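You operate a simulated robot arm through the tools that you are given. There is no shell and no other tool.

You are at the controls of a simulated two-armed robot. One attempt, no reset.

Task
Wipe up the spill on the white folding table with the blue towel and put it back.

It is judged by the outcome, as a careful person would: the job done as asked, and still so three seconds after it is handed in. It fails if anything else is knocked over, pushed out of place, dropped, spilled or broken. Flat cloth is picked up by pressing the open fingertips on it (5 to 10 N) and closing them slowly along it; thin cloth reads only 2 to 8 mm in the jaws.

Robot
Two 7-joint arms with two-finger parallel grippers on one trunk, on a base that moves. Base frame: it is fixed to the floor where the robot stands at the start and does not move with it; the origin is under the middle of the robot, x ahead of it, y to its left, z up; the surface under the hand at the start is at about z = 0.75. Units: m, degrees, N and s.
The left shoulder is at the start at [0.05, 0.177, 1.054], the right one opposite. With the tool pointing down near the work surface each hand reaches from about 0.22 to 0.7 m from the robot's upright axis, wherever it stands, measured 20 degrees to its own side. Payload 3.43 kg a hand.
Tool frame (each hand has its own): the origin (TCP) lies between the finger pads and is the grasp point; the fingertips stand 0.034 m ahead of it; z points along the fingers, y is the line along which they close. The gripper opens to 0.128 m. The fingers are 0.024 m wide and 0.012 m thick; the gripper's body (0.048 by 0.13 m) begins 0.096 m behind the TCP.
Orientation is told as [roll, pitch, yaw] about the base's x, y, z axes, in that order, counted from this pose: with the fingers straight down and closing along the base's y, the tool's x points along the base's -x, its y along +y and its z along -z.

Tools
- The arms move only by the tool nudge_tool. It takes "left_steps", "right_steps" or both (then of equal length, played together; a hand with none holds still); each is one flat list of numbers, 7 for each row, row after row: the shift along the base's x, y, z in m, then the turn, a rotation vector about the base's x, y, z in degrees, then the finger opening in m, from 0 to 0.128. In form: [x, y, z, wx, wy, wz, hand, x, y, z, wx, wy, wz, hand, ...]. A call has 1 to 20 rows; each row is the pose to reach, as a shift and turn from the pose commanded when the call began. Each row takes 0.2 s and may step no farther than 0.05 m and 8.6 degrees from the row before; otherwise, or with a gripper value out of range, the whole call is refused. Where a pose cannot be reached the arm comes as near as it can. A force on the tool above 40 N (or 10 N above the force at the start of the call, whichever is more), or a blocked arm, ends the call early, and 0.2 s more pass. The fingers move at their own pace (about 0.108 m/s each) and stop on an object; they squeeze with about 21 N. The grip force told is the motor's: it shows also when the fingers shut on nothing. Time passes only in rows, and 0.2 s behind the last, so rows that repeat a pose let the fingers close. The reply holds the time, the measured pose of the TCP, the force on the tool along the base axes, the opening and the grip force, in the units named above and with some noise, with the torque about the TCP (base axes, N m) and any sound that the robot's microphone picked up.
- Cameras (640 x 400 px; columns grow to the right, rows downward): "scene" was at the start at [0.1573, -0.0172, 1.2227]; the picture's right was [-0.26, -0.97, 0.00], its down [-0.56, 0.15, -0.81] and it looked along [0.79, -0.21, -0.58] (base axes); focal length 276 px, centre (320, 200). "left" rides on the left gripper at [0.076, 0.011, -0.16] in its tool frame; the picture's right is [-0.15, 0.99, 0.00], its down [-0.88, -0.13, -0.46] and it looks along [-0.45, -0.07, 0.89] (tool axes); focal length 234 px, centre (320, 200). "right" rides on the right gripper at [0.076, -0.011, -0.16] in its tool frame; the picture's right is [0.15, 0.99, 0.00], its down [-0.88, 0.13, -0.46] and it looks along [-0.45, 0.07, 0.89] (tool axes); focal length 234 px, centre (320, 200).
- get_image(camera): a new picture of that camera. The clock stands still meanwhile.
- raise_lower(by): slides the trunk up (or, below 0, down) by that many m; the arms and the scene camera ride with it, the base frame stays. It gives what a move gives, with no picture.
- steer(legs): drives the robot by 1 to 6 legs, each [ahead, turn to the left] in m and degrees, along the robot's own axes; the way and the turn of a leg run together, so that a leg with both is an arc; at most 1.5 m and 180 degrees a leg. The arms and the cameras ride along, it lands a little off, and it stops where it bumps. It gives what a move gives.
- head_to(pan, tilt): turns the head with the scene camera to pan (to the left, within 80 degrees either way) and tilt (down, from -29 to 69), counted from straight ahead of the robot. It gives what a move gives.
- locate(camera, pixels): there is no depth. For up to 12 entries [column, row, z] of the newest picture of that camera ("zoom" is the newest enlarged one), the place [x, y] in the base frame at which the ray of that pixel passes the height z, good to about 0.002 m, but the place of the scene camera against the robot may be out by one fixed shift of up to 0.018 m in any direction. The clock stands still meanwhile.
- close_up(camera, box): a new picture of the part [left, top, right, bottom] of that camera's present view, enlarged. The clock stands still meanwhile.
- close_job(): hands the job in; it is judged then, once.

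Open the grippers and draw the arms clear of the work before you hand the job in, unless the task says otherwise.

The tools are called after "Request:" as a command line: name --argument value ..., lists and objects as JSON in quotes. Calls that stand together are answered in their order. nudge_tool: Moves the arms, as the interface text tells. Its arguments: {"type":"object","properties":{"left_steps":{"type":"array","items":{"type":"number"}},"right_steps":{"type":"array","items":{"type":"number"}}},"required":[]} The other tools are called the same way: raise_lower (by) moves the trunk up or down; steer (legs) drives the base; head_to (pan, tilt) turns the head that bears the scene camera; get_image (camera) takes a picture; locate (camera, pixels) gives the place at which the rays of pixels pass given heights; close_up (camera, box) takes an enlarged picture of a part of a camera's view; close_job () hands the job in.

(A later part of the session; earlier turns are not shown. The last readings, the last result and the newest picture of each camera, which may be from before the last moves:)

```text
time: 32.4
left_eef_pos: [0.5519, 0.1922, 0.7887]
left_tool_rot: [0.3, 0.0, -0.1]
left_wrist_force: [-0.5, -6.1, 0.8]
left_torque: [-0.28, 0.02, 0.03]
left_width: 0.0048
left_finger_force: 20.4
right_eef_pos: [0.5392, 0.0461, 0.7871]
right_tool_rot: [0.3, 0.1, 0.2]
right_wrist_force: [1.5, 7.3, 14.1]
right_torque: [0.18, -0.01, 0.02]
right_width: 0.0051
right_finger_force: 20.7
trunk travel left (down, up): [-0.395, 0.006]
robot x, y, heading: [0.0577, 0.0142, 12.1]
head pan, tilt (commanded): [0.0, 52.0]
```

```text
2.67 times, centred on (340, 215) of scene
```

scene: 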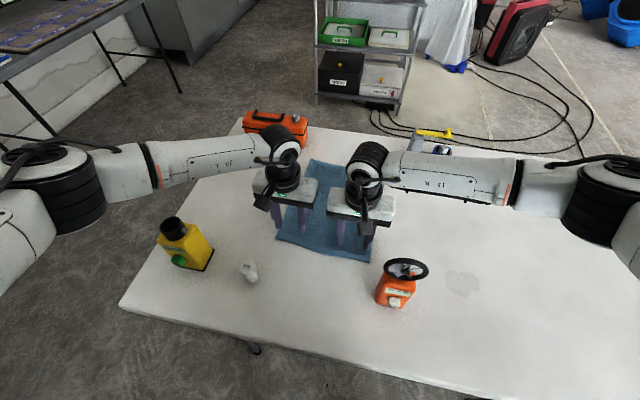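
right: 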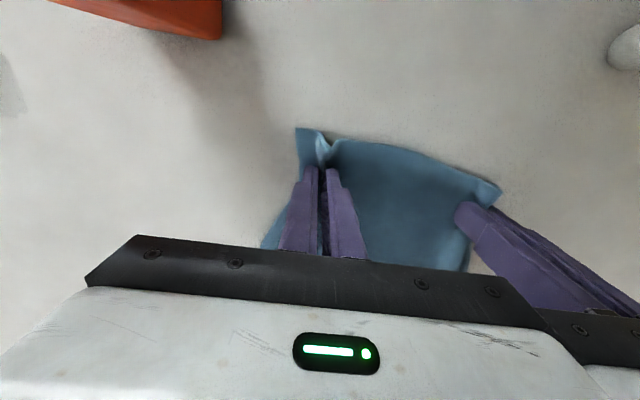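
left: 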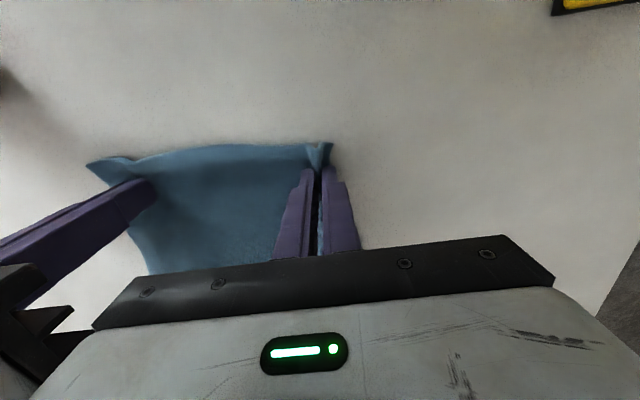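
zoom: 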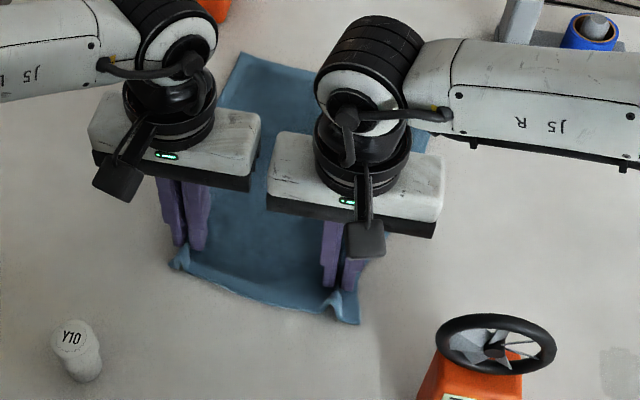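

Both grippers now hold cloth (4.8 and 5.1 mm), with about 6 N of tension between them. I lift slowly 6 cm while bringing the right hand 5 mm toward the left to relax the tension.

Request:
nudge_tool --left_steps '[0, 0, 0.002, 0, 0, 0, 0, 0, 0, 0.008, 0, 0, 0, 0, 0, 0, 0.018, 0, 0, 0, 0, 0, 0, 0.03, 0, 0, 0, 0, 0, 0, 0.045, 0, 0, 0, 0, 0, 0, 0.06, 0, 0, 0, 0, 0, 0, 0.06, 0, 0, 0, 0]' --right_steps '[0, 0.002, 0.002, 0, 0, 0, 0, 0, 0.004, 0.008, 0, 0, 0, 0, 0, 0.006, 0.018, 0, 0, 0, 0, 0, 0.006, 0.03, 0, 0, 0, 0, 0, 0.006, 0.045, 0, 0, 0, 0, 0, 0.006, 0.06, 0, 0, 0, 0, 0, 0.006, 0.06, 0, 0, 0, 0]'

Request:
get_image --camera "scene"

Request:
get_image --camera "left"

```text
time: 34.0
left_eef_pos: [0.5534, 0.1926, 0.847]
left_tool_rot: [0.3, 0.1, -0.1]
left_wrist_force: [0.6, -1.3, 0.4]
left_torque: [-0.06, 0.01, 0.0]
left_width: 0.0048
left_finger_force: 21.7
right_eef_pos: [0.5394, 0.0506, 0.8453]
right_tool_rot: [0.2, 0.2, 0.2]
right_wrist_force: [-0.1, 0.3, -0.8]
right_torque: [0.04, -0.04, -0.04]
right_width: 0.0049
right_finger_force: 20.8
trunk travel left (down, up): [-0.395, 0.006]
robot x, y, heading: [0.0623, 0.015, 11.8]
head pan, tilt (commanded): [0.0, 52.0]
```

```text
taken
```

scene: 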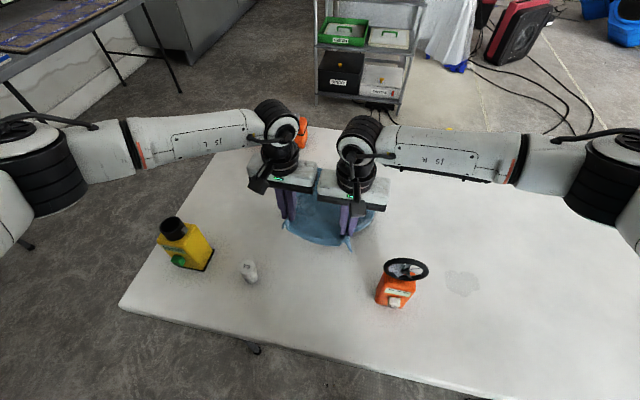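

```text
taken
```

left: 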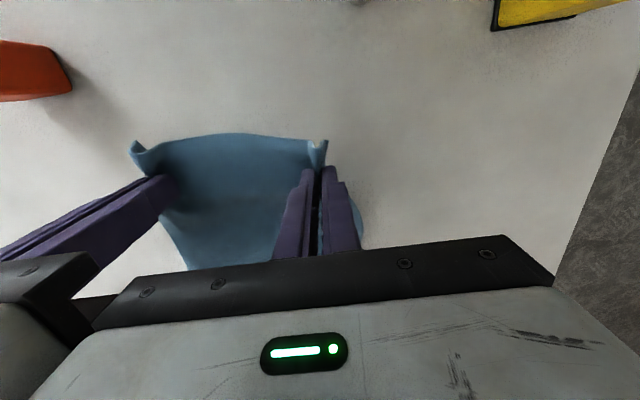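

Both grips hold and the near edge lifted cleanly. I continue up to z≈1.12, moving slightly forward so the towel hangs free beyond the device.

Request:
nudge_tool --left_steps '[0.006, 0, 0.035, 0, 0, 0, 0, 0.012, 0, 0.07, 0, 0, 0, 0, 0.018, 0, 0.105, 0, 0, 0, 0, 0.024, 0, 0.14, 0, 0, 0, 0, 0.03, 0, 0.175, 0, 0, 0, 0, 0.036, 0, 0.21, 0, 0, 0, 0, 0.042, 0, 0.245, 0, 0, 0, 0, 0.05, 0, 0.275, 0, 0, 0, 0, 0.05, 0, 0.275, 0, 0, 0, 0, 0.05, 0, 0.275, 0, 0, 0, 0]' --right_steps '[0.006, 0, 0.035, 0, 0, 0, 0, 0.012, 0, 0.07, 0, 0, 0, 0, 0.018, 0, 0.105, 0, 0, 0, 0, 0.024, 0, 0.14, 0, 0, 0, 0, 0.03, 0, 0.175, 0, 0, 0, 0, 0.036, 0, 0.21, 0, 0, 0, 0, 0.042, 0, 0.245, 0, 0, 0, 0, 0.05, 0, 0.275, 0, 0, 0, 0, 0.05, 0, 0.275, 0, 0, 0, 0, 0.05, 0, 0.275, 0, 0, 0, 0]'

Request:
get_image --camera "scene"

Request:
get_image --camera "left"

Request:
get_image --camera "right"

```text
time: 36.2
left_eef_pos: [0.6027, 0.192, 1.1239]
left_tool_rot: [0.3, 0.1, -0.1]
left_wrist_force: [0.4, -0.7, 0.5]
left_torque: [-0.05, 0.02, 0.01]
left_width: 0.0048
left_finger_force: 20.8
right_eef_pos: [0.5901, 0.051, 1.1203]
right_tool_rot: [0.2, 0.2, 0.1]
right_wrist_force: [0.1, 0.4, -0.9]
right_torque: [0.05, 0.0, -0.06]
right_width: 0.0044
right_finger_force: 20.5
trunk travel left (down, up): [-0.395, 0.006]
robot x, y, heading: [0.0601, 0.0123, 12.2]
head pan, tilt (commanded): [0.0, 52.0]
```

```text
taken
```

scene: 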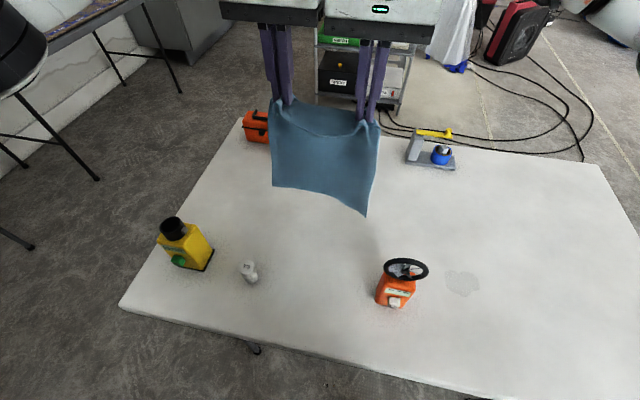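

```text
taken
```

left: 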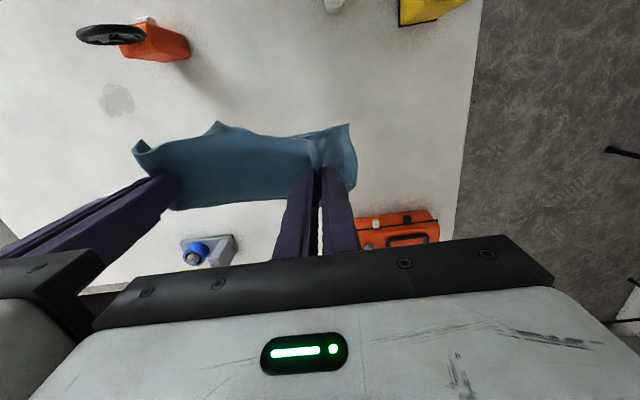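

```text
taken
```

right: 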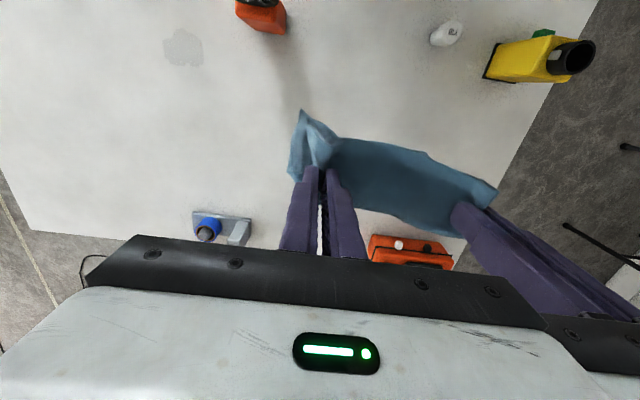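

The towel hangs cleanly from both hands with its lower edge clear of the table, at a radius beyond the device. I turn the base 42° right so the spill lies in front of the left hand.

Request:
steer --legs '[[0, -14], [0, -14], [0, -14]]'

Request:
get_image --camera "scene"

Request:
get_image --camera "left"

```text
time: 39.1
left_eef_pos: [0.5831, -0.2172, 1.1235]
left_tool_rot: [0.2, 0.2, -42.1]
left_wrist_force: [-0.9, -0.6, -0.8]
left_torque: [0.03, 0.04, 0.08]
left_width: 0.0047
left_finger_force: 21.1
right_eef_pos: [0.4797, -0.314, 1.1202]
right_tool_rot: [0.3, 0.1, -41.7]
right_wrist_force: [0.5, 1.3, -0.1]
right_torque: [0.08, -0.04, 0.05]
right_width: 0.0048
right_finger_force: 21.0
trunk travel left (down, up): [-0.395, 0.006]
robot x, y, heading: [0.057, 0.011, -30.0]
head pan, tilt (commanded): [0.0, 52.0]
```

```text
taken
```

scene: 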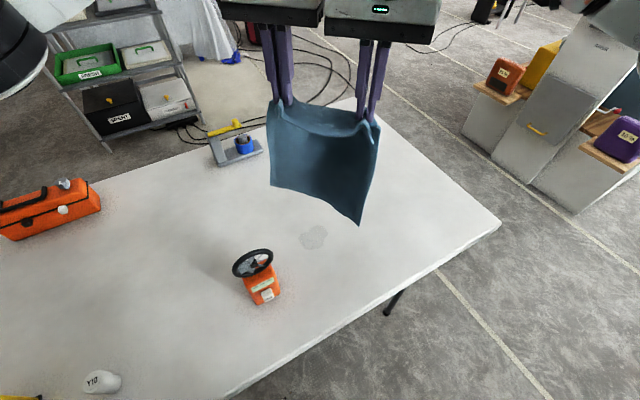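

```text
taken
```

left: 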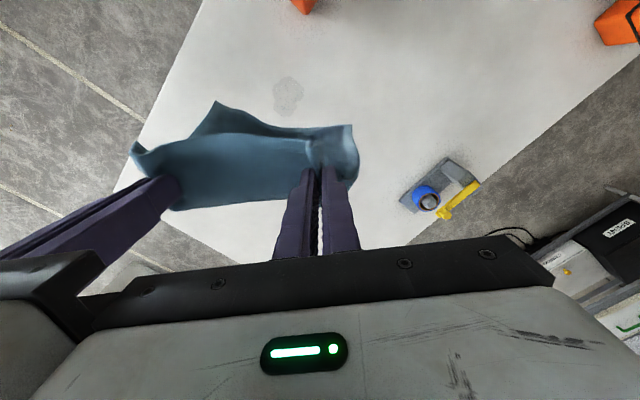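

Heading is now −30° and the towel still hangs well. At yaw −42° the left hand's camera mount would pass too close to the wheel, so I pivot the pair back to yaw 0 around the left hand, keeping their spacing.

Request:
nudge_tool --left_steps '[0.003, 0, 0, 0, 0, 7, 0, 0.006, 0, 0, 0, 0, 14, 0, 0.009, 0, 0, 0, 0, 21, 0, 0.012, 0, 0, 0, 0, 28, 0, 0.015, 0, 0, 0, 0, 35, 0, 0.018, 0, 0, 0, 0, 42, 0, 0.018, 0, 0, 0, 0, 42, 0]' --right_steps '[0.014, -0.0149, 0, 0, 0, 7, 0, 0.0315, -0.0255, 0, 0, 0, 14, 0, 0.0502, -0.0342, 0, 0, 0, 21, 0, 0.0699, -0.0409, 0, 0, 0, 28, 0, 0.0902, -0.0454, 0, 0, 0, 35, 0, 0.111, -0.0478, 0, 0, 0, 42, 0, 0.111, -0.0478, 0, 0, 0, 42, 0]'

Request:
head_to --pan 10 --tilt 50

Request:
get_image --camera "scene"

Request:
get_image --camera "left"

```text
time: 40.8
left_eef_pos: [0.6033, -0.216, 1.1227]
left_tool_rot: [0.4, 0.3, 0.2]
left_wrist_force: [-3.2, -7.7, -0.3]
left_torque: [-0.32, 0.17, -0.05]
left_width: 0.0049
left_finger_force: 20.7
right_eef_pos: [0.5437, -0.3487, 1.1073]
right_tool_rot: [0.2, 0.0, 0.4]
right_wrist_force: [4.1, 8.8, 0.1]
right_torque: [0.35, -0.1, -0.1]
right_width: 0.0048
right_finger_force: 20.7
right hand out of reach, approached as far as the arm can: row 5, 6, 7
trunk travel left (down, up): [-0.395, 0.006]
robot x, y, heading: [0.0568, 0.0163, -29.7]
head pan, tilt (commanded): [0.0, 52.0]
```

```text
time: 41.5
left_eef_pos: [0.6018, -0.2172, 1.123]
left_tool_rot: [0.3, 0.3, -0.1]
left_wrist_force: [-3.2, -7.0, -1.3]
left_torque: [-0.26, 0.11, -0.11]
left_width: 0.0049
left_finger_force: 20.6
right_eef_pos: [0.5426, -0.3494, 1.1087]
right_tool_rot: [0.2, 0.1, 0.4]
right_wrist_force: [3.1, 7.7, 1.6]
right_torque: [0.23, -0.11, -0.09]
right_width: 0.0043
right_finger_force: 20.8
trunk travel left (down, up): [-0.395, 0.006]
robot x, y, heading: [0.0572, 0.0102, -29.9]
head pan, tilt (commanded): [10.0, 50.0]
```

```text
taken
```

scene: 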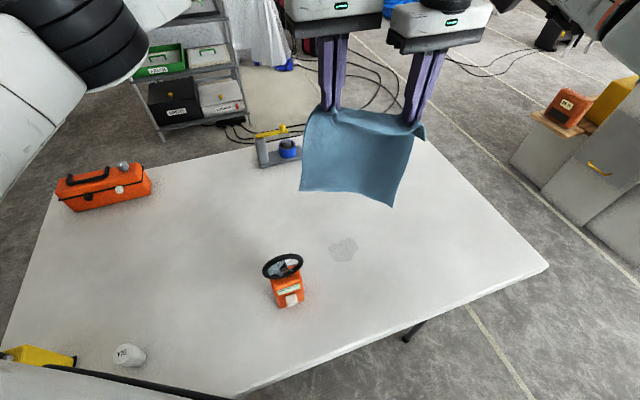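

```text
taken
```

left: 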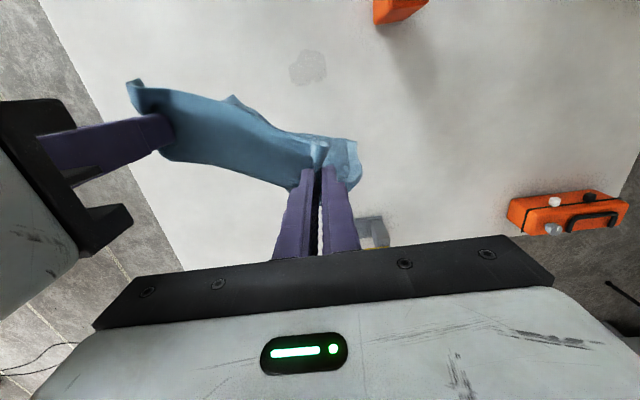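

The right hand hit its reach limit at x≈0.54, so the towel is pulled at about 7 N; I'll bring the left back to relax it. Then I lower both hands with a slight backward motion so the towel lies ahead of the spill, ending with the left hand 2–3 cm above it.

Request:
nudge_tool --left_steps '[-0.027, 0, -0.023, 0, 0, 0, 0, -0.027, 0, -0.058, 0, 0, 0, 0, -0.037, 0, -0.093, 0, 0, 0, 0, -0.047, 0, -0.133, 0, 0, 0, 0, -0.057, 0, -0.173, 0, 0, 0, 0, -0.067, 0, -0.213, 0, 0, 0, 0, -0.077, 0, -0.253, 0, 0, 0, 0, -0.092, 0, -0.288, 0, 0, 0, 0, -0.102, 0, -0.313, 0, 0, 0, 0, -0.102, 0, -0.313, 0, 0, 0, 0]' --right_steps '[0, -0.01, -0.009, 0, 0, 0, 0, 0.0165, -0.012, -0.044, 0, 0, 0, 0, 0.0125, -0.012, -0.079, 0, 0, 0, 0, 0.0025, -0.012, -0.119, 0, 0, 0, 0, -0.0075, -0.012, -0.159, 0, 0, 0, 0, -0.0175, -0.012, -0.199, 0, 0, 0, 0, -0.0275, -0.012, -0.239, 0, 0, 0, 0, -0.0425, -0.012, -0.274, 0, 0, 0, 0, -0.0525, -0.012, -0.299, 0, 0, 0, 0, -0.0525, -0.012, -0.299, 0, 0, 0, 0]'

Request:
get_image --camera "scene"

Request:
get_image --camera "left"

Request:
get_image --camera "right"

```text
time: 43.7
left_eef_pos: [0.5, -0.2168, 0.8075]
left_tool_rot: [0.3, 0.0, -0.1]
left_wrist_force: [-1.0, -2.3, -0.8]
left_torque: [-0.08, 0.0, -0.07]
left_width: 0.0046
left_finger_force: 21.2
right_eef_pos: [0.4898, -0.3593, 0.8073]
right_tool_rot: [0.3, 0.1, 0.5]
right_wrist_force: [0.0, 2.3, -0.6]
right_torque: [0.04, 0.0, 0.0]
right_width: 0.0044
right_finger_force: 20.7
right hand out of reach, approached as far as the arm can: row 1, 2, 3
trunk travel left (down, up): [-0.395, 0.006]
robot x, y, heading: [0.0594, 0.0141, -29.7]
head pan, tilt (commanded): [10.0, 50.0]
```

```text
taken
```

scene: 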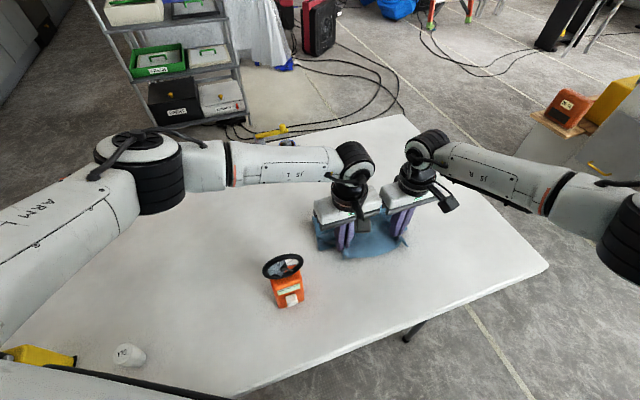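

```text
taken
```

left: 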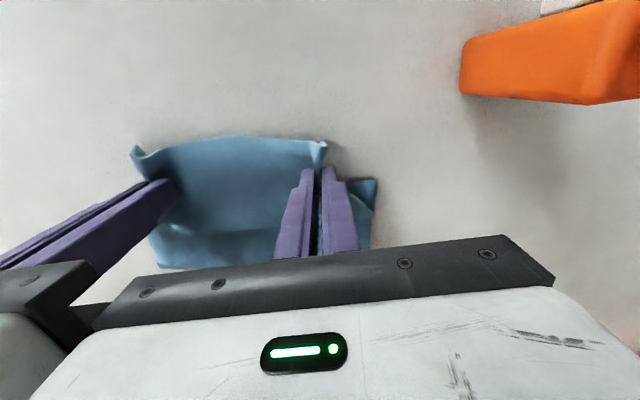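

```text
taken
```

right: 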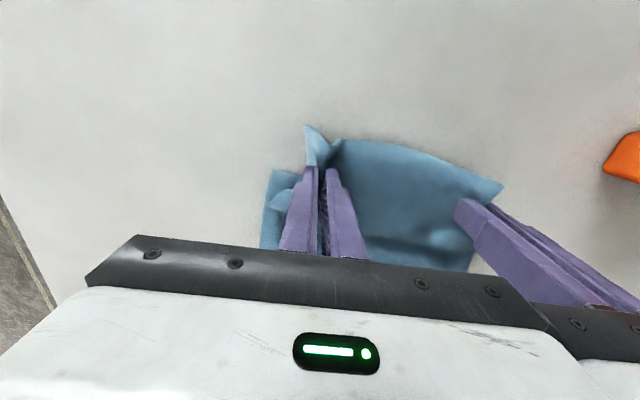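

The towel now covers the spill, with the hands at z≈0.807 and the device well clear to the left. I lower the left hand to press on the cloth over the spill, keeping the right just above the table.

Request:
nudge_tool --left_steps '[0, 0, -0.006, 0, 0, 0, 0, 0, 0, -0.012, 0, 0, 0, 0, 0, 0, -0.016, 0, 0, 0, 0, 0, 0, -0.018, 0, 0, 0, 0]' --right_steps '[0, 0, -0.004, 0, 0, 0, 0, 0, 0, -0.008, 0, 0, 0, 0, 0, 0, -0.012, 0, 0, 0, 0, 0, 0, -0.014, 0, 0, 0, 0]'

```text
time: 44.7
left_eef_pos: [0.4994, -0.215, 0.793]
left_tool_rot: [0.3, 0.2, 0.0]
left_wrist_force: [-0.6, -2.6, 1.6]
left_torque: [-0.13, 0.0, -0.05]
left_width: 0.0046
left_finger_force: 21.1
right_eef_pos: [0.4895, -0.3607, 0.7938]
right_tool_rot: [0.2, 0.0, 0.2]
right_wrist_force: [0.1, 3.0, 1.2]
right_torque: [0.09, -0.02, -0.08]
right_width: 0.005
right_finger_force: 20.7
trunk travel left (down, up): [-0.395, 0.006]
robot x, y, heading: [0.0575, 0.0125, -29.8]
head pan, tilt (commanded): [10.0, 50.0]
```

Only about 1.6 N on the left so far. I press a few millimetres more.

Request:
nudge_tool --left_steps '[0, 0, -0.002, 0, 0, 0, 0, 0, 0, -0.004, 0, 0, 0, 0, 0, 0, -0.004, 0, 0, 0, 0]' --right_steps '[0, 0.001, 0, 0, 0, 0, 0, 0, 0.002, 0, 0, 0, 0, 0, 0, 0.002, 0, 0, 0, 0, 0]'

```text
time: 45.5
left_eef_pos: [0.4981, -0.2161, 0.7894]
left_tool_rot: [0.3, 0.0, 0.1]
left_wrist_force: [0.4, -1.7, 6.2]
left_torque: [-0.06, -0.05, -0.05]
left_width: 0.0046
left_finger_force: 21.3
right_eef_pos: [0.4903, -0.3575, 0.7942]
right_tool_rot: [0.2, 0.0, 0.3]
right_wrist_force: [0.1, 0.9, 1.4]
right_torque: [0.08, 0.02, -0.02]
right_width: 0.0047
right_finger_force: 20.9
trunk travel left (down, up): [-0.395, 0.006]
robot x, y, heading: [0.0645, 0.0155, -30.2]
head pan, tilt (commanded): [10.0, 50.0]
```

Pressing at 6.2 N. Now I scrub in lines across the whole spill (x 0.465–0.535, y −0.26 to −0.185), both hands moving together and keeping the gripper body clear of the wheel.

Request:
nudge_tool --left_steps '[-0.015, 0.012, 0, 0, 0, 0, 0, -0.03, 0.022, 0, 0, 0, 0, 0, -0.01, 0.022, 0, 0, 0, 0, 0, 0.015, 0.022, 0, 0, 0, 0, 0, 0.038, 0.022, 0, 0, 0, 0, 0, 0.038, 0.01, 0, 0, 0, 0, 0, 0.015, 0.01, 0, 0, 0, 0, 0, -0.01, 0.01, 0, 0, 0, 0, 0, -0.033, 0.01, 0, 0, 0, 0, 0, -0.033, -0.004, 0, 0, 0, 0, 0, -0.01, -0.004, 0, 0, 0, 0, 0, 0.015, -0.004, 0, 0, 0, 0, 0, 0.038, -0.004, 0, 0, 0, 0, 0, 0.038, -0.018, 0, 0, 0, 0, 0, 0.015, -0.018, 0, 0, 0, 0, 0, -0.01, -0.018, 0, 0, 0, 0, 0, -0.033, -0.018, 0, 0, 0, 0, 0, -0.033, -0.032, 0, 0, 0, 0, 0, -0.01, -0.032, 0, 0, 0, 0, 0, 0.015, -0.032, 0, 0, 0, 0, 0]' --right_steps '[-0.015, 0.012, 0, 0, 0, 0, 0, -0.03, 0.022, 0, 0, 0, 0, 0, -0.01, 0.022, 0, 0, 0, 0, 0, 0.015, 0.022, 0, 0, 0, 0, 0, 0.038, 0.022, 0, 0, 0, 0, 0, 0.038, 0.01, 0, 0, 0, 0, 0, 0.015, 0.01, 0, 0, 0, 0, 0, -0.01, 0.01, 0, 0, 0, 0, 0, -0.033, 0.01, 0, 0, 0, 0, 0, -0.033, -0.004, 0, 0, 0, 0, 0, -0.01, -0.004, 0, 0, 0, 0, 0, 0.015, -0.004, 0, 0, 0, 0, 0, 0.038, -0.004, 0, 0, 0, 0, 0, 0.038, -0.018, 0, 0, 0, 0, 0, 0.015, -0.018, 0, 0, 0, 0, 0, -0.01, -0.018, 0, 0, 0, 0, 0, -0.033, -0.018, 0, 0, 0, 0, 0, -0.033, -0.032, 0, 0, 0, 0, 0, -0.01, -0.032, 0, 0, 0, 0, 0, 0.015, -0.032, 0, 0, 0, 0, 0]'

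Request:
get_image --camera "left"

Request:
close_up --camera "scene" --box '[240, 150, 480, 300]'

```text
time: 49.7
left_eef_pos: [0.5133, -0.2506, 0.7884]
left_tool_rot: [0.3, 0.2, -0.1]
left_wrist_force: [0.2, -1.3, 0.0]
left_torque: [-0.03, -0.01, -0.06]
left_width: 0.0047
left_finger_force: 21.1
right_eef_pos: [0.496, -0.3901, 0.7951]
right_tool_rot: [0.1, 0.0, 0.1]
right_wrist_force: [-0.1, 2.4, -0.2]
right_torque: [0.11, 0.0, -0.02]
right_width: 0.0045
right_finger_force: 21.0
right hand out of reach, approached as far as the arm can: row 6, 13, 14, 20
trunk travel left (down, up): [-0.395, 0.006]
robot x, y, heading: [0.0594, 0.0123, -29.7]
head pan, tilt (commanded): [10.0, 50.0]
```

```text
taken
```

left: 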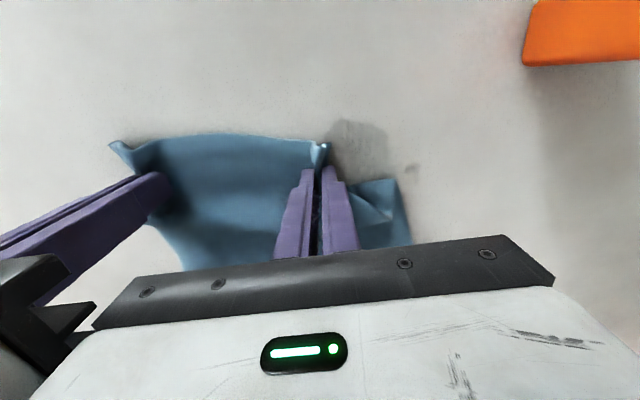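

```text
2.67 times, centred on (360, 225) of scene
```

zoom: 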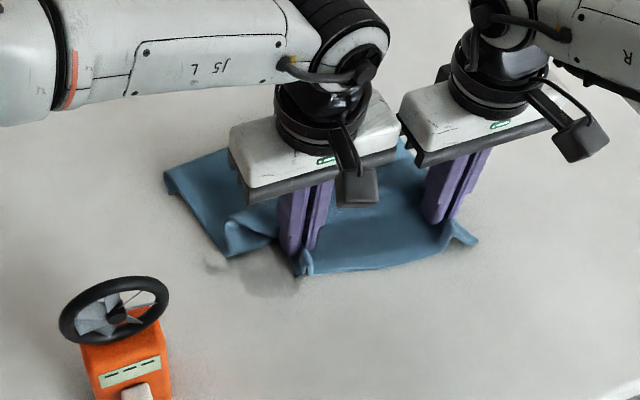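

A grey remnant is still visible in the left picture around (360,145), with a small spot at (412,168), and the press force has dropped to 0 N. I'll locate the remnants.

Request:
locate --camera "left" --pixels '[[335, 122, 0.75], [385, 128, 0.75], [360, 145, 0.75], [340, 150, 0.75], [375, 178, 0.75], [412, 168, 0.75], [325, 145, 0.755]]'

Request:
close_up --camera "left" --box '[280, 80, 440, 180]'

```text
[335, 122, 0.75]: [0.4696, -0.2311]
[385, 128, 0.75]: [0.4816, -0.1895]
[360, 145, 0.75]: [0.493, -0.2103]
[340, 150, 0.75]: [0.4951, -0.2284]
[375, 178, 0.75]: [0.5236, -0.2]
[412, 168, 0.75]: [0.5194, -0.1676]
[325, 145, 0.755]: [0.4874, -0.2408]
```

```text
4.00 times, centred on (360, 130) of left
```

zoom: 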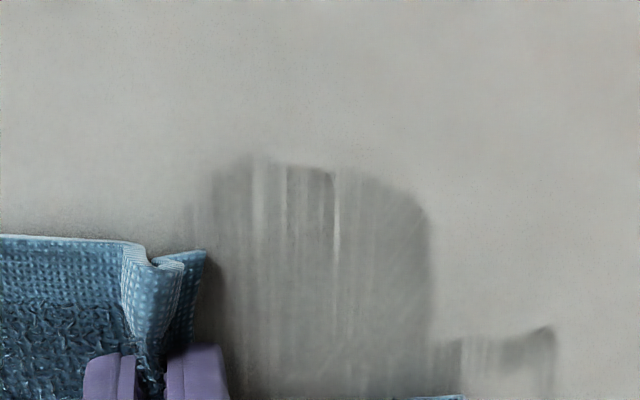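

The cloth is removing the spill in streaks, so it needs firmer pressure and denser, repeated passes. I lower the left hand about 2.5 mm more and pull the right hand slightly back, since it's near its reach limit.

Request:
nudge_tool --left_steps '[-0.01, 0.01, -0.001, 0, 0, 0, 0, -0.015, 0.02, -0.002, 0, 0, 0, 0, -0.015, 0.03, -0.0025, 0, 0, 0, 0, -0.015, 0.03, -0.0025, 0, 0, 0, 0]' --right_steps '[-0.015, 0.01, 0, 0, 0, 0, 0, -0.025, 0.02, 0, 0, 0, 0, 0, -0.03, 0.03, 0, 0, 0, 0, 0, -0.03, 0.03, 0, 0, 0, 0, 0]'

```text
time: 50.7
left_eef_pos: [0.4988, -0.2193, 0.7865]
left_tool_rot: [0.0, 0.1, 0.0]
left_wrist_force: [-1.4, -6.5, 7.6]
left_torque: [-0.3, 0.06, -0.03]
left_width: 0.0046
left_finger_force: 20.8
right_eef_pos: [0.4663, -0.3595, 0.7947]
right_tool_rot: [0.2, 0.0, 0.4]
right_wrist_force: [0.5, 5.1, -0.8]
right_torque: [0.14, -0.03, -0.04]
right_width: 0.0044
right_finger_force: 20.9
trunk travel left (down, up): [-0.395, 0.006]
robot x, y, heading: [0.0603, 0.0124, -30.0]
head pan, tilt (commanded): [10.0, 50.0]
```

Now 7.6 N. I do a second set of passes across the spill along y, at 1 cm spacing from x≈0.47 upward.

Request:
nudge_tool --left_steps '[-0.015, 0.015, 0, 0, 0, 0, 0, -0.03, 0.028, 0, 0, 0, 0, 0, -0.03, 0.0, 0, 0, 0, 0, 0, -0.03, -0.025, 0, 0, 0, 0, 0, -0.03, -0.048, 0, 0, 0, 0, 0, -0.02, -0.048, 0, 0, 0, 0, 0, -0.02, -0.02, 0, 0, 0, 0, 0, -0.02, 0.005, 0, 0, 0, 0, 0, -0.02, 0.03, 0, 0, 0, 0, 0, -0.01, 0.032, 0, 0, 0, 0, 0, -0.01, 0.005, 0, 0, 0, 0, 0, -0.01, -0.02, 0, 0, 0, 0, 0, -0.01, -0.048, 0, 0, 0, 0, 0, 0, -0.048, 0, 0, 0, 0, 0, 0, -0.02, 0, 0, 0, 0, 0, 0, 0.005, 0, 0, 0, 0, 0, 0, 0.032, 0, 0, 0, 0, 0, 0.01, 0.035, 0, 0, 0, 0, 0, 0.01, 0.005, 0, 0, 0, 0, 0, 0.01, -0.02, 0, 0, 0, 0, 0]' --right_steps '[-0.015, 0.015, 0, 0, 0, 0, 0, -0.03, 0.028, 0, 0, 0, 0, 0, -0.03, 0.0, 0, 0, 0, 0, 0, -0.03, -0.025, 0, 0, 0, 0, 0, -0.03, -0.048, 0, 0, 0, 0, 0, -0.02, -0.048, 0, 0, 0, 0, 0, -0.02, -0.02, 0, 0, 0, 0, 0, -0.02, 0.005, 0, 0, 0, 0, 0, -0.02, 0.03, 0, 0, 0, 0, 0, -0.01, 0.032, 0, 0, 0, 0, 0, -0.01, 0.005, 0, 0, 0, 0, 0, -0.01, -0.02, 0, 0, 0, 0, 0, -0.01, -0.048, 0, 0, 0, 0, 0, 0, -0.048, 0, 0, 0, 0, 0, 0, -0.02, 0, 0, 0, 0, 0, 0, 0.005, 0, 0, 0, 0, 0, 0, 0.032, 0, 0, 0, 0, 0, 0.01, 0.035, 0, 0, 0, 0, 0, 0.01, 0.005, 0, 0, 0, 0, 0, 0.01, -0.02, 0, 0, 0, 0, 0]'

Request:
get_image --camera "left"

Request:
close_up --camera "left" --box '[280, 80, 440, 180]'

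```text
time: 54.9
left_eef_pos: [0.5088, -0.239, 0.7862]
left_tool_rot: [0.2, 0.1, 0.1]
left_wrist_force: [-3.0, -5.7, 12.6]
left_torque: [-0.22, 0.1, -0.06]
left_width: 0.0052
left_finger_force: 21.1
right_eef_pos: [0.4751, -0.381, 0.7945]
right_tool_rot: [0.1, 0.0, 0.5]
right_wrist_force: [3.1, 7.3, -0.5]
right_torque: [0.28, -0.05, -0.05]
right_width: 0.0049
right_finger_force: 20.7
trunk travel left (down, up): [-0.395, 0.006]
robot x, y, heading: [0.0571, 0.0121, -29.7]
head pan, tilt (commanded): [10.0, 50.0]
```

```text
taken
```

left: 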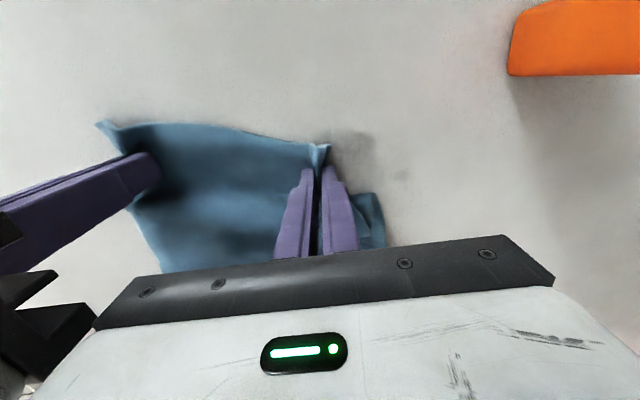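

```text
4.00 times, centred on (360, 130) of left
```

zoom: 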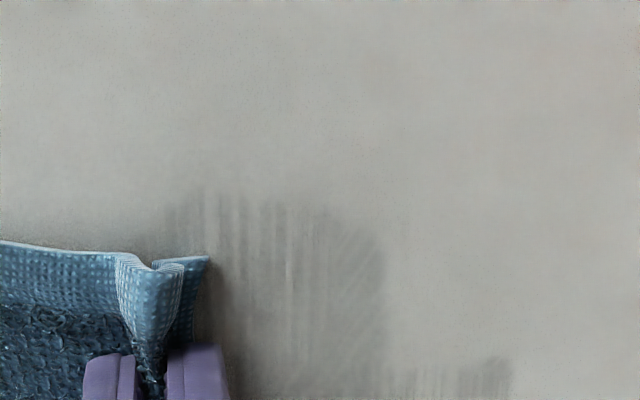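

The spill is now much fainter. I'll locate the remaining faint area (zoom (165–385,195–400)) and the smear near (480,375).

Request:
locate --camera "zoom" --pixels '[[165, 210, 0.75], [300, 205, 0.75], [385, 260, 0.75], [385, 390, 0.75], [240, 390, 0.75], [480, 360, 0.75], [510, 395, 0.75]]'

```text
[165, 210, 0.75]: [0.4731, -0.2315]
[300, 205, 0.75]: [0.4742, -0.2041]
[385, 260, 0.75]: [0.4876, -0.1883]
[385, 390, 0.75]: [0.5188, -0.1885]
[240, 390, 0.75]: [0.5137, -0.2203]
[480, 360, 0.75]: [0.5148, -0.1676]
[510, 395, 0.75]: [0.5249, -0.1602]
```

Next passes: the far part of the spill (x 0.516–0.537) extending left to y≈−0.167 to catch the smear. The right hand lags a little in x to stay within reach.

Request:
nudge_tool --left_steps '[0.007, 0, 0, 0, 0, 0, 0, 0.007, 0.025, 0, 0, 0, 0, 0, 0.007, 0.05, 0, 0, 0, 0, 0, 0.007, 0.072, 0, 0, 0, 0, 0, 0.014, 0.072, 0, 0, 0, 0, 0, 0.014, 0.045, 0, 0, 0, 0, 0, 0.014, 0.02, 0, 0, 0, 0, 0, 0.014, -0.005, 0, 0, 0, 0, 0, 0.014, -0.028, 0, 0, 0, 0, 0, 0.021, -0.028, 0, 0, 0, 0, 0, 0.021, 0, 0, 0, 0, 0, 0, 0.021, 0.025, 0, 0, 0, 0, 0, 0.021, 0.05, 0, 0, 0, 0, 0, 0.021, 0.072, 0, 0, 0, 0, 0, 0.028, 0.072, 0, 0, 0, 0, 0, 0.028, 0.045, 0, 0, 0, 0, 0, 0.028, 0.02, 0, 0, 0, 0, 0, 0.028, -0.005, 0, 0, 0, 0, 0, 0.028, -0.028, 0, 0, 0, 0, 0, 0.01, -0.028, 0, 0, 0, 0, 0]' --right_steps '[0.002, 0.001, 0, 0, 0, 0, 0, 0.002, 0.026, 0, 0, 0, 0, 0, 0.002, 0.051, 0, 0, 0, 0, 0, 0.002, 0.073, 0, 0, 0, 0, 0, 0.004, 0.073, 0, 0, 0, 0, 0, 0.004, 0.046, 0, 0, 0, 0, 0, 0.004, 0.021, 0, 0, 0, 0, 0, 0.004, -0.004, 0, 0, 0, 0, 0, 0.004, -0.027, 0, 0, 0, 0, 0, 0.007, -0.027, 0, 0, 0, 0, 0, 0.007, 0.001, 0, 0, 0, 0, 0, 0.007, 0.026, 0, 0, 0, 0, 0, 0.007, 0.051, 0, 0, 0, 0, 0, 0.007, 0.073, 0, 0, 0, 0, 0, 0.01, 0.073, 0, 0, 0, 0, 0, 0.01, 0.046, 0, 0, 0, 0, 0, 0.01, 0.021, 0, 0, 0, 0, 0, 0.01, -0.004, 0, 0, 0, 0, 0, 0.01, -0.027, 0, 0, 0, 0, 0, 0, -0.027, 0, 0, 0, 0, 0]'

Request:
get_image --camera "left"

Request:
close_up --camera "left" --box '[280, 80, 440, 180]'

```text
time: 59.1
left_eef_pos: [0.5185, -0.2675, 0.7858]
left_tool_rot: [0.1, 0.0, -0.1]
left_wrist_force: [-0.6, -9.7, 14.0]
left_torque: [-0.43, -0.03, -0.09]
left_width: 0.0048
left_finger_force: 20.8
right_eef_pos: [0.4738, -0.407, 0.7957]
right_tool_rot: [0.2, 0.0, 0.4]
right_wrist_force: [3.5, 10.1, -0.8]
right_torque: [0.32, -0.16, -0.05]
right_width: 0.0047
right_finger_force: 21.4
right hand out of reach, approached as far as the arm can: row 10, 19
trunk travel left (down, up): [-0.395, 0.006]
robot x, y, heading: [0.057, 0.0143, -30.1]
head pan, tilt (commanded): [10.0, 50.0]
```

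```text
taken
```

left: 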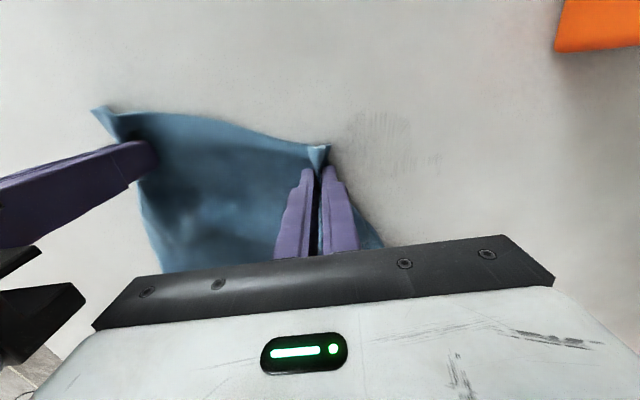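

```text
4.00 times, centred on (360, 130) of left
```

zoom: 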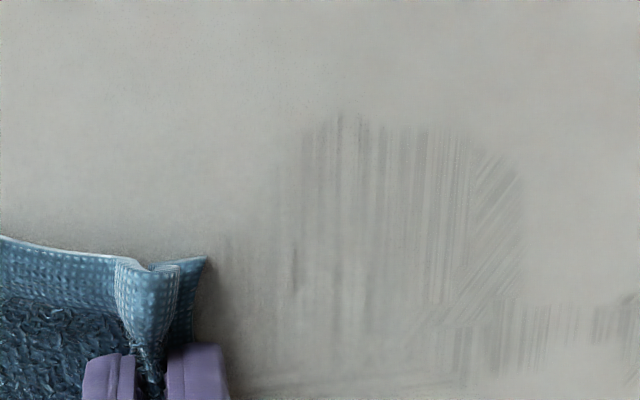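

Only faint streaks remain. I'll locate their extent for another round of passes.

Request:
locate --camera "zoom" --pixels '[[300, 125, 0.75], [400, 120, 0.75], [520, 180, 0.75], [520, 320, 0.75], [230, 240, 0.75], [240, 395, 0.75], [440, 390, 0.75], [600, 310, 0.75], [630, 340, 0.75]]'

```text
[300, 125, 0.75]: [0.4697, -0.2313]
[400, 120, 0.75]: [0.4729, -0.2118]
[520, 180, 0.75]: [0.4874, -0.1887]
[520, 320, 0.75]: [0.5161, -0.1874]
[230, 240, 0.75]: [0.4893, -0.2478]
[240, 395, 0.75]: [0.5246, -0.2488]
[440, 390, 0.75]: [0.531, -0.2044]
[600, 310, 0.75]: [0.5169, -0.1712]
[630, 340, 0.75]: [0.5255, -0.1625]
```

I run another dense set of y-direction passes over the faint area, from x≈0.514 back to 0.466, relaxing the right hand's tension slightly.

Request:
nudge_tool --left_steps '[-0.004, 0.02, 0, 0, 0, 0, 0, -0.004, 0.05, 0, 0, 0, 0, 0, -0.004, 0.08, 0, 0, 0, 0, 0, -0.004, 0.102, 0, 0, 0, 0, 0, -0.013, 0.102, 0, 0, 0, 0, 0, -0.014, 0.075, 0, 0, 0, 0, 0, -0.014, 0.045, 0, 0, 0, 0, 0, -0.014, 0.015, 0, 0, 0, 0, 0, -0.024, 0.005, 0, 0, 0, 0, 0, -0.024, 0.03, 0, 0, 0, 0, 0, -0.024, 0.055, 0, 0, 0, 0, 0, -0.024, 0.08, 0, 0, 0, 0, 0, -0.034, 0.08, 0, 0, 0, 0, 0, -0.034, 0.05, 0, 0, 0, 0, 0, -0.034, 0.02, 0, 0, 0, 0, 0, -0.044, 0.015, 0, 0, 0, 0, 0, -0.044, 0.04, 0, 0, 0, 0, 0, -0.044, 0.065, 0, 0, 0, 0, 0, -0.044, 0.08, 0, 0, 0, 0, 0, -0.052, 0.075, 0, 0, 0, 0, 0]' --right_steps '[0.002, 0.019, 0, 0, 0, 0, 0, 0.008, 0.049, 0, 0, 0, 0, 0, 0.008, 0.079, 0, 0, 0, 0, 0, 0.008, 0.101, 0, 0, 0, 0, 0, -0.001, 0.101, 0, 0, 0, 0, 0, -0.002, 0.074, 0, 0, 0, 0, 0, -0.002, 0.044, 0, 0, 0, 0, 0, -0.002, 0.014, 0, 0, 0, 0, 0, -0.012, 0.004, 0, 0, 0, 0, 0, -0.012, 0.029, 0, 0, 0, 0, 0, -0.012, 0.054, 0, 0, 0, 0, 0, -0.012, 0.079, 0, 0, 0, 0, 0, -0.022, 0.079, 0, 0, 0, 0, 0, -0.022, 0.049, 0, 0, 0, 0, 0, -0.022, 0.019, 0, 0, 0, 0, 0, -0.032, 0.014, 0, 0, 0, 0, 0, -0.032, 0.039, 0, 0, 0, 0, 0, -0.032, 0.064, 0, 0, 0, 0, 0, -0.032, 0.079, 0, 0, 0, 0, 0, -0.04, 0.074, 0, 0, 0, 0, 0]'

Request:
get_image --camera "left"

Request:
close_up --camera "scene" --box '[240, 150, 480, 300]'

```text
time: 63.3
left_eef_pos: [0.468, -0.1908, 0.7878]
left_tool_rot: [0.2, 0.0, 0.1]
left_wrist_force: [0.6, -5.4, 13.3]
left_torque: [-0.2, -0.03, -0.07]
left_width: 0.0048
left_finger_force: 20.8
right_eef_pos: [0.4343, -0.3334, 0.794]
right_tool_rot: [0.2, 0.0, 0.4]
right_wrist_force: [1.9, 6.5, -0.6]
right_torque: [0.28, -0.09, -0.02]
right_width: 0.0046
right_finger_force: 21.6
trunk travel left (down, up): [-0.395, 0.006]
robot x, y, heading: [0.0584, 0.0115, -29.7]
head pan, tilt (commanded): [10.0, 50.0]
```

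```text
taken
```

left: 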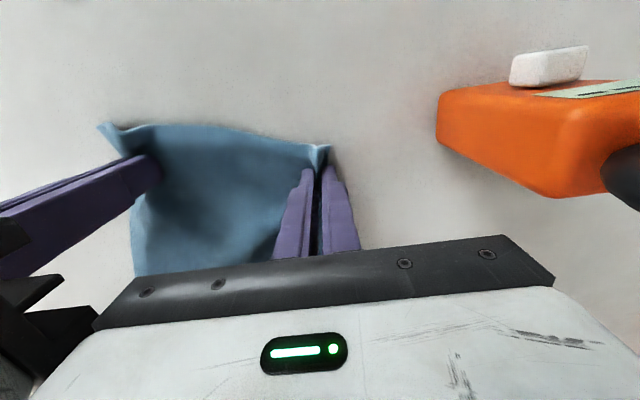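

```text
2.67 times, centred on (360, 225) of scene
```

zoom: 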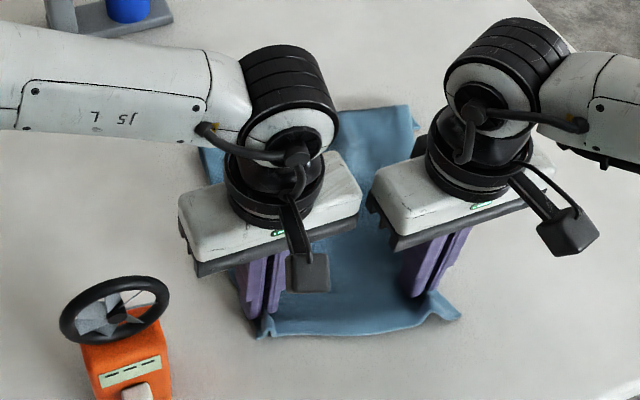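

The cloth is over the area again with good contact (13 N). Now x-direction passes at 9 mm spacing moving right.

Request:
nudge_tool --left_steps '[0.02, 0.002, 0, 0, 0, 0, 0, 0.045, 0.004, 0, 0, 0, 0, 0, 0.068, 0.006, 0, 0, 0, 0, 0, 0.068, -0.006, 0, 0, 0, 0, 0, 0.045, -0.008, 0, 0, 0, 0, 0, 0.02, -0.008, 0, 0, 0, 0, 0, -0.004, -0.008, 0, 0, 0, 0, 0, -0.004, -0.017, 0, 0, 0, 0, 0, 0.02, -0.017, 0, 0, 0, 0, 0, 0.045, -0.017, 0, 0, 0, 0, 0, 0.068, -0.017, 0, 0, 0, 0, 0, 0.068, -0.026, 0, 0, 0, 0, 0, 0.045, -0.026, 0, 0, 0, 0, 0, 0.02, -0.026, 0, 0, 0, 0, 0, -0.004, -0.026, 0, 0, 0, 0, 0, -0.004, -0.035, 0, 0, 0, 0, 0, 0.02, -0.035, 0, 0, 0, 0, 0, 0.045, -0.035, 0, 0, 0, 0, 0, 0.068, -0.035, 0, 0, 0, 0, 0, 0.068, -0.044, 0, 0, 0, 0, 0]' --right_steps '[0.02, 0.002, 0, 0, 0, 0, 0, 0.042, 0.004, 0, 0, 0, 0, 0, 0.06, 0.006, 0, 0, 0, 0, 0, 0.06, -0.006, 0, 0, 0, 0, 0, 0.042, -0.008, 0, 0, 0, 0, 0, 0.02, -0.008, 0, 0, 0, 0, 0, 0, -0.008, 0, 0, 0, 0, 0, 0, -0.017, 0, 0, 0, 0, 0, 0.02, -0.017, 0, 0, 0, 0, 0, 0.042, -0.017, 0, 0, 0, 0, 0, 0.06, -0.017, 0, 0, 0, 0, 0, 0.06, -0.026, 0, 0, 0, 0, 0, 0.042, -0.026, 0, 0, 0, 0, 0, 0.02, -0.026, 0, 0, 0, 0, 0, 0, -0.026, 0, 0, 0, 0, 0, 0, -0.035, 0, 0, 0, 0, 0, 0.02, -0.035, 0, 0, 0, 0, 0, 0.042, -0.035, 0, 0, 0, 0, 0, 0.06, -0.035, 0, 0, 0, 0, 0, 0.06, -0.044, 0, 0, 0, 0, 0]'

Request:
get_image --camera "left"

Request:
close_up --camera "left" --box '[290, 90, 450, 190]'

```text
time: 67.5
left_eef_pos: [0.5346, -0.235, 0.7878]
left_tool_rot: [0.3, 0.1, 0.0]
left_wrist_force: [-2.8, -6.9, 12.8]
left_torque: [-0.22, 0.11, -0.09]
left_width: 0.0047
left_finger_force: 21.3
right_eef_pos: [0.496, -0.3761, 0.7957]
right_tool_rot: [0.3, -0.1, 0.3]
right_wrist_force: [2.1, 9.9, -0.2]
right_torque: [0.32, -0.12, -0.01]
right_width: 0.0045
right_finger_force: 20.9
trunk travel left (down, up): [-0.395, 0.006]
robot x, y, heading: [0.0567, 0.0119, -29.7]
head pan, tilt (commanded): [10.0, 50.0]
```

```text
taken
```

left: 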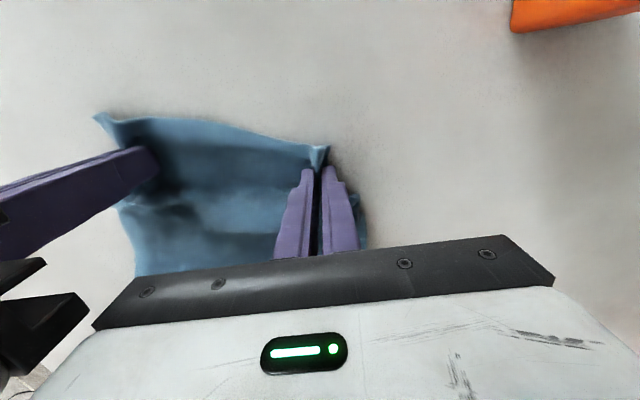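

```text
4.00 times, centred on (370, 140) of left
```

zoom: 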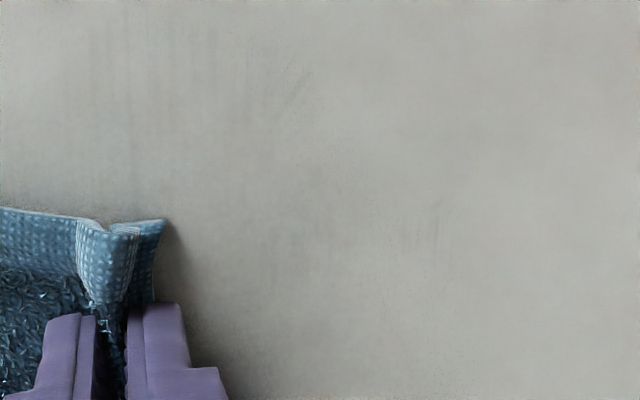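

Nearly clean: only traces at zoom (435,225) and (290,90). One more round covers the right-hand part of the spill and those traces.

Request:
nudge_tool --left_steps '[0, -0.009, 0, 0, 0, 0, 0, -0.024, -0.009, 0, 0, 0, 0, 0, -0.048, -0.009, 0, 0, 0, 0, 0, -0.072, -0.009, 0, 0, 0, 0, 0, -0.072, -0.018, 0, 0, 0, 0, 0, -0.048, -0.018, 0, 0, 0, 0, 0, -0.024, -0.018, 0, 0, 0, 0, 0, 0, -0.018, 0, 0, 0, 0, 0, -0.005, -0.027, 0, 0, 0, 0, 0, -0.03, -0.027, 0, 0, 0, 0, 0, -0.05, -0.027, 0, 0, 0, 0, 0, -0.068, -0.022, 0, 0, 0, 0, 0, -0.064, 0.005, 0, 0, 0, 0, 0, -0.062, 0.03, 0, 0, 0, 0, 0, -0.06, 0.048, 0, 0, 0, 0, 0, -0.05, 0.03, 0, 0, 0, 0, 0, -0.045, 0.005, 0, 0, 0, 0, 0, -0.04, -0.015, 0, 0, 0, 0, 0, -0.035, 0.01, 0, 0, 0, 0, 0, -0.03, 0.04, 0, 0, 0, 0, 0]' --right_steps '[-0.005, -0.009, 0, 0, 0, 0, 0, -0.024, -0.009, 0, 0, 0, 0, 0, -0.045, -0.009, 0, 0, 0, 0, 0, -0.065, -0.009, 0, 0, 0, 0, 0, -0.065, -0.018, 0, 0, 0, 0, 0, -0.045, -0.018, 0, 0, 0, 0, 0, -0.025, -0.018, 0, 0, 0, 0, 0, -0.01, -0.018, 0, 0, 0, 0, 0, -0.015, -0.027, 0, 0, 0, 0, 0, -0.03, -0.027, 0, 0, 0, 0, 0, -0.048, -0.027, 0, 0, 0, 0, 0, -0.062, -0.022, 0, 0, 0, 0, 0, -0.058, 0.005, 0, 0, 0, 0, 0, -0.056, 0.03, 0, 0, 0, 0, 0, -0.054, 0.048, 0, 0, 0, 0, 0, -0.044, 0.03, 0, 0, 0, 0, 0, -0.04, 0.005, 0, 0, 0, 0, 0, -0.036, -0.015, 0, 0, 0, 0, 0, -0.031, 0.01, 0, 0, 0, 0, 0, -0.026, 0.04, 0, 0, 0, 0, 0]'

```text
time: 71.7
left_eef_pos: [0.5051, -0.1959, 0.7876]
left_tool_rot: [0.1, 0.1, 0.0]
left_wrist_force: [-1.4, -8.9, 14.1]
left_torque: [-0.37, 0.01, -0.05]
left_width: 0.0049
left_finger_force: 21.0
right_eef_pos: [0.4704, -0.3368, 0.7952]
right_tool_rot: [0.2, 0.0, 0.2]
right_wrist_force: [2.7, 6.6, -0.5]
right_torque: [0.23, -0.04, -0.05]
right_width: 0.0047
right_finger_force: 21.3
trunk travel left (down, up): [-0.395, 0.006]
robot x, y, heading: [0.0568, 0.0097, -29.9]
head pan, tilt (commanded): [10.0, 50.0]
```

I finish with a set covering the smear at (0.52,−0.165) and the whole patch once more.

Request:
nudge_tool --left_steps '[0.008, 0.015, 0, 0, 0, 0, 0, 0.012, 0.033, 0, 0, 0, 0, 0, 0.018, 0.036, 0, 0, 0, 0, 0, 0.018, 0.015, 0, 0, 0, 0, 0, 0.02, -0.01, 0, 0, 0, 0, 0, 0.022, -0.035, 0, 0, 0, 0, 0, 0.028, -0.055, 0, 0, 0, 0, 0, 0.03, -0.03, 0, 0, 0, 0, 0, 0.03, 0, 0, 0, 0, 0, 0, 0.03, 0.025, 0, 0, 0, 0, 0, 0.012, 0.028, 0, 0, 0, 0, 0, 0.008, 0, 0, 0, 0, 0, 0, 0.005, -0.03, 0, 0, 0, 0, 0, 0, -0.055, 0, 0, 0, 0, 0, -0.008, -0.03, 0, 0, 0, 0, 0, -0.01, 0, 0, 0, 0, 0, 0, -0.02, -0.02, 0, 0, 0, 0, 0, -0.025, -0.045, 0, 0, 0, 0, 0, -0.03, -0.02, 0, 0, 0, 0, 0, -0.034, 0.005, 0, 0, 0, 0, 0]' --right_steps '[0.008, 0.015, 0, 0, 0, 0, 0, 0.012, 0.033, 0, 0, 0, 0, 0, 0.018, 0.036, 0, 0, 0, 0, 0, 0.018, 0.015, 0, 0, 0, 0, 0, 0.02, -0.01, 0, 0, 0, 0, 0, 0.02, -0.035, 0, 0, 0, 0, 0, 0.02, -0.055, 0, 0, 0, 0, 0, 0.024, -0.03, 0, 0, 0, 0, 0, 0.026, 0, 0, 0, 0, 0, 0, 0.028, 0.025, 0, 0, 0, 0, 0, 0.012, 0.028, 0, 0, 0, 0, 0, 0.008, 0, 0, 0, 0, 0, 0, 0.005, -0.03, 0, 0, 0, 0, 0, 0, -0.055, 0, 0, 0, 0, 0, -0.006, -0.03, 0, 0, 0, 0, 0, -0.008, 0, 0, 0, 0, 0, 0, -0.018, -0.02, 0, 0, 0, 0, 0, -0.022, -0.045, 0, 0, 0, 0, 0, -0.026, -0.02, 0, 0, 0, 0, 0, -0.03, 0.005, 0, 0, 0, 0, 0]'

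```text
time: 75.9
left_eef_pos: [0.4716, -0.1894, 0.7873]
left_tool_rot: [0.0, 0.0, 0.0]
left_wrist_force: [-0.3, -9.5, 16.4]
left_torque: [-0.41, 0.03, -0.06]
left_width: 0.0047
left_finger_force: 21.8
right_eef_pos: [0.4396, -0.3315, 0.7943]
right_tool_rot: [0.2, 0.0, 0.3]
right_wrist_force: [2.0, 6.0, -0.5]
right_torque: [0.23, -0.02, -0.03]
right_width: 0.0046
right_finger_force: 20.9
trunk travel left (down, up): [-0.395, 0.006]
robot x, y, heading: [0.0572, 0.0124, -29.7]
head pan, tilt (commanded): [10.0, 50.0]
```

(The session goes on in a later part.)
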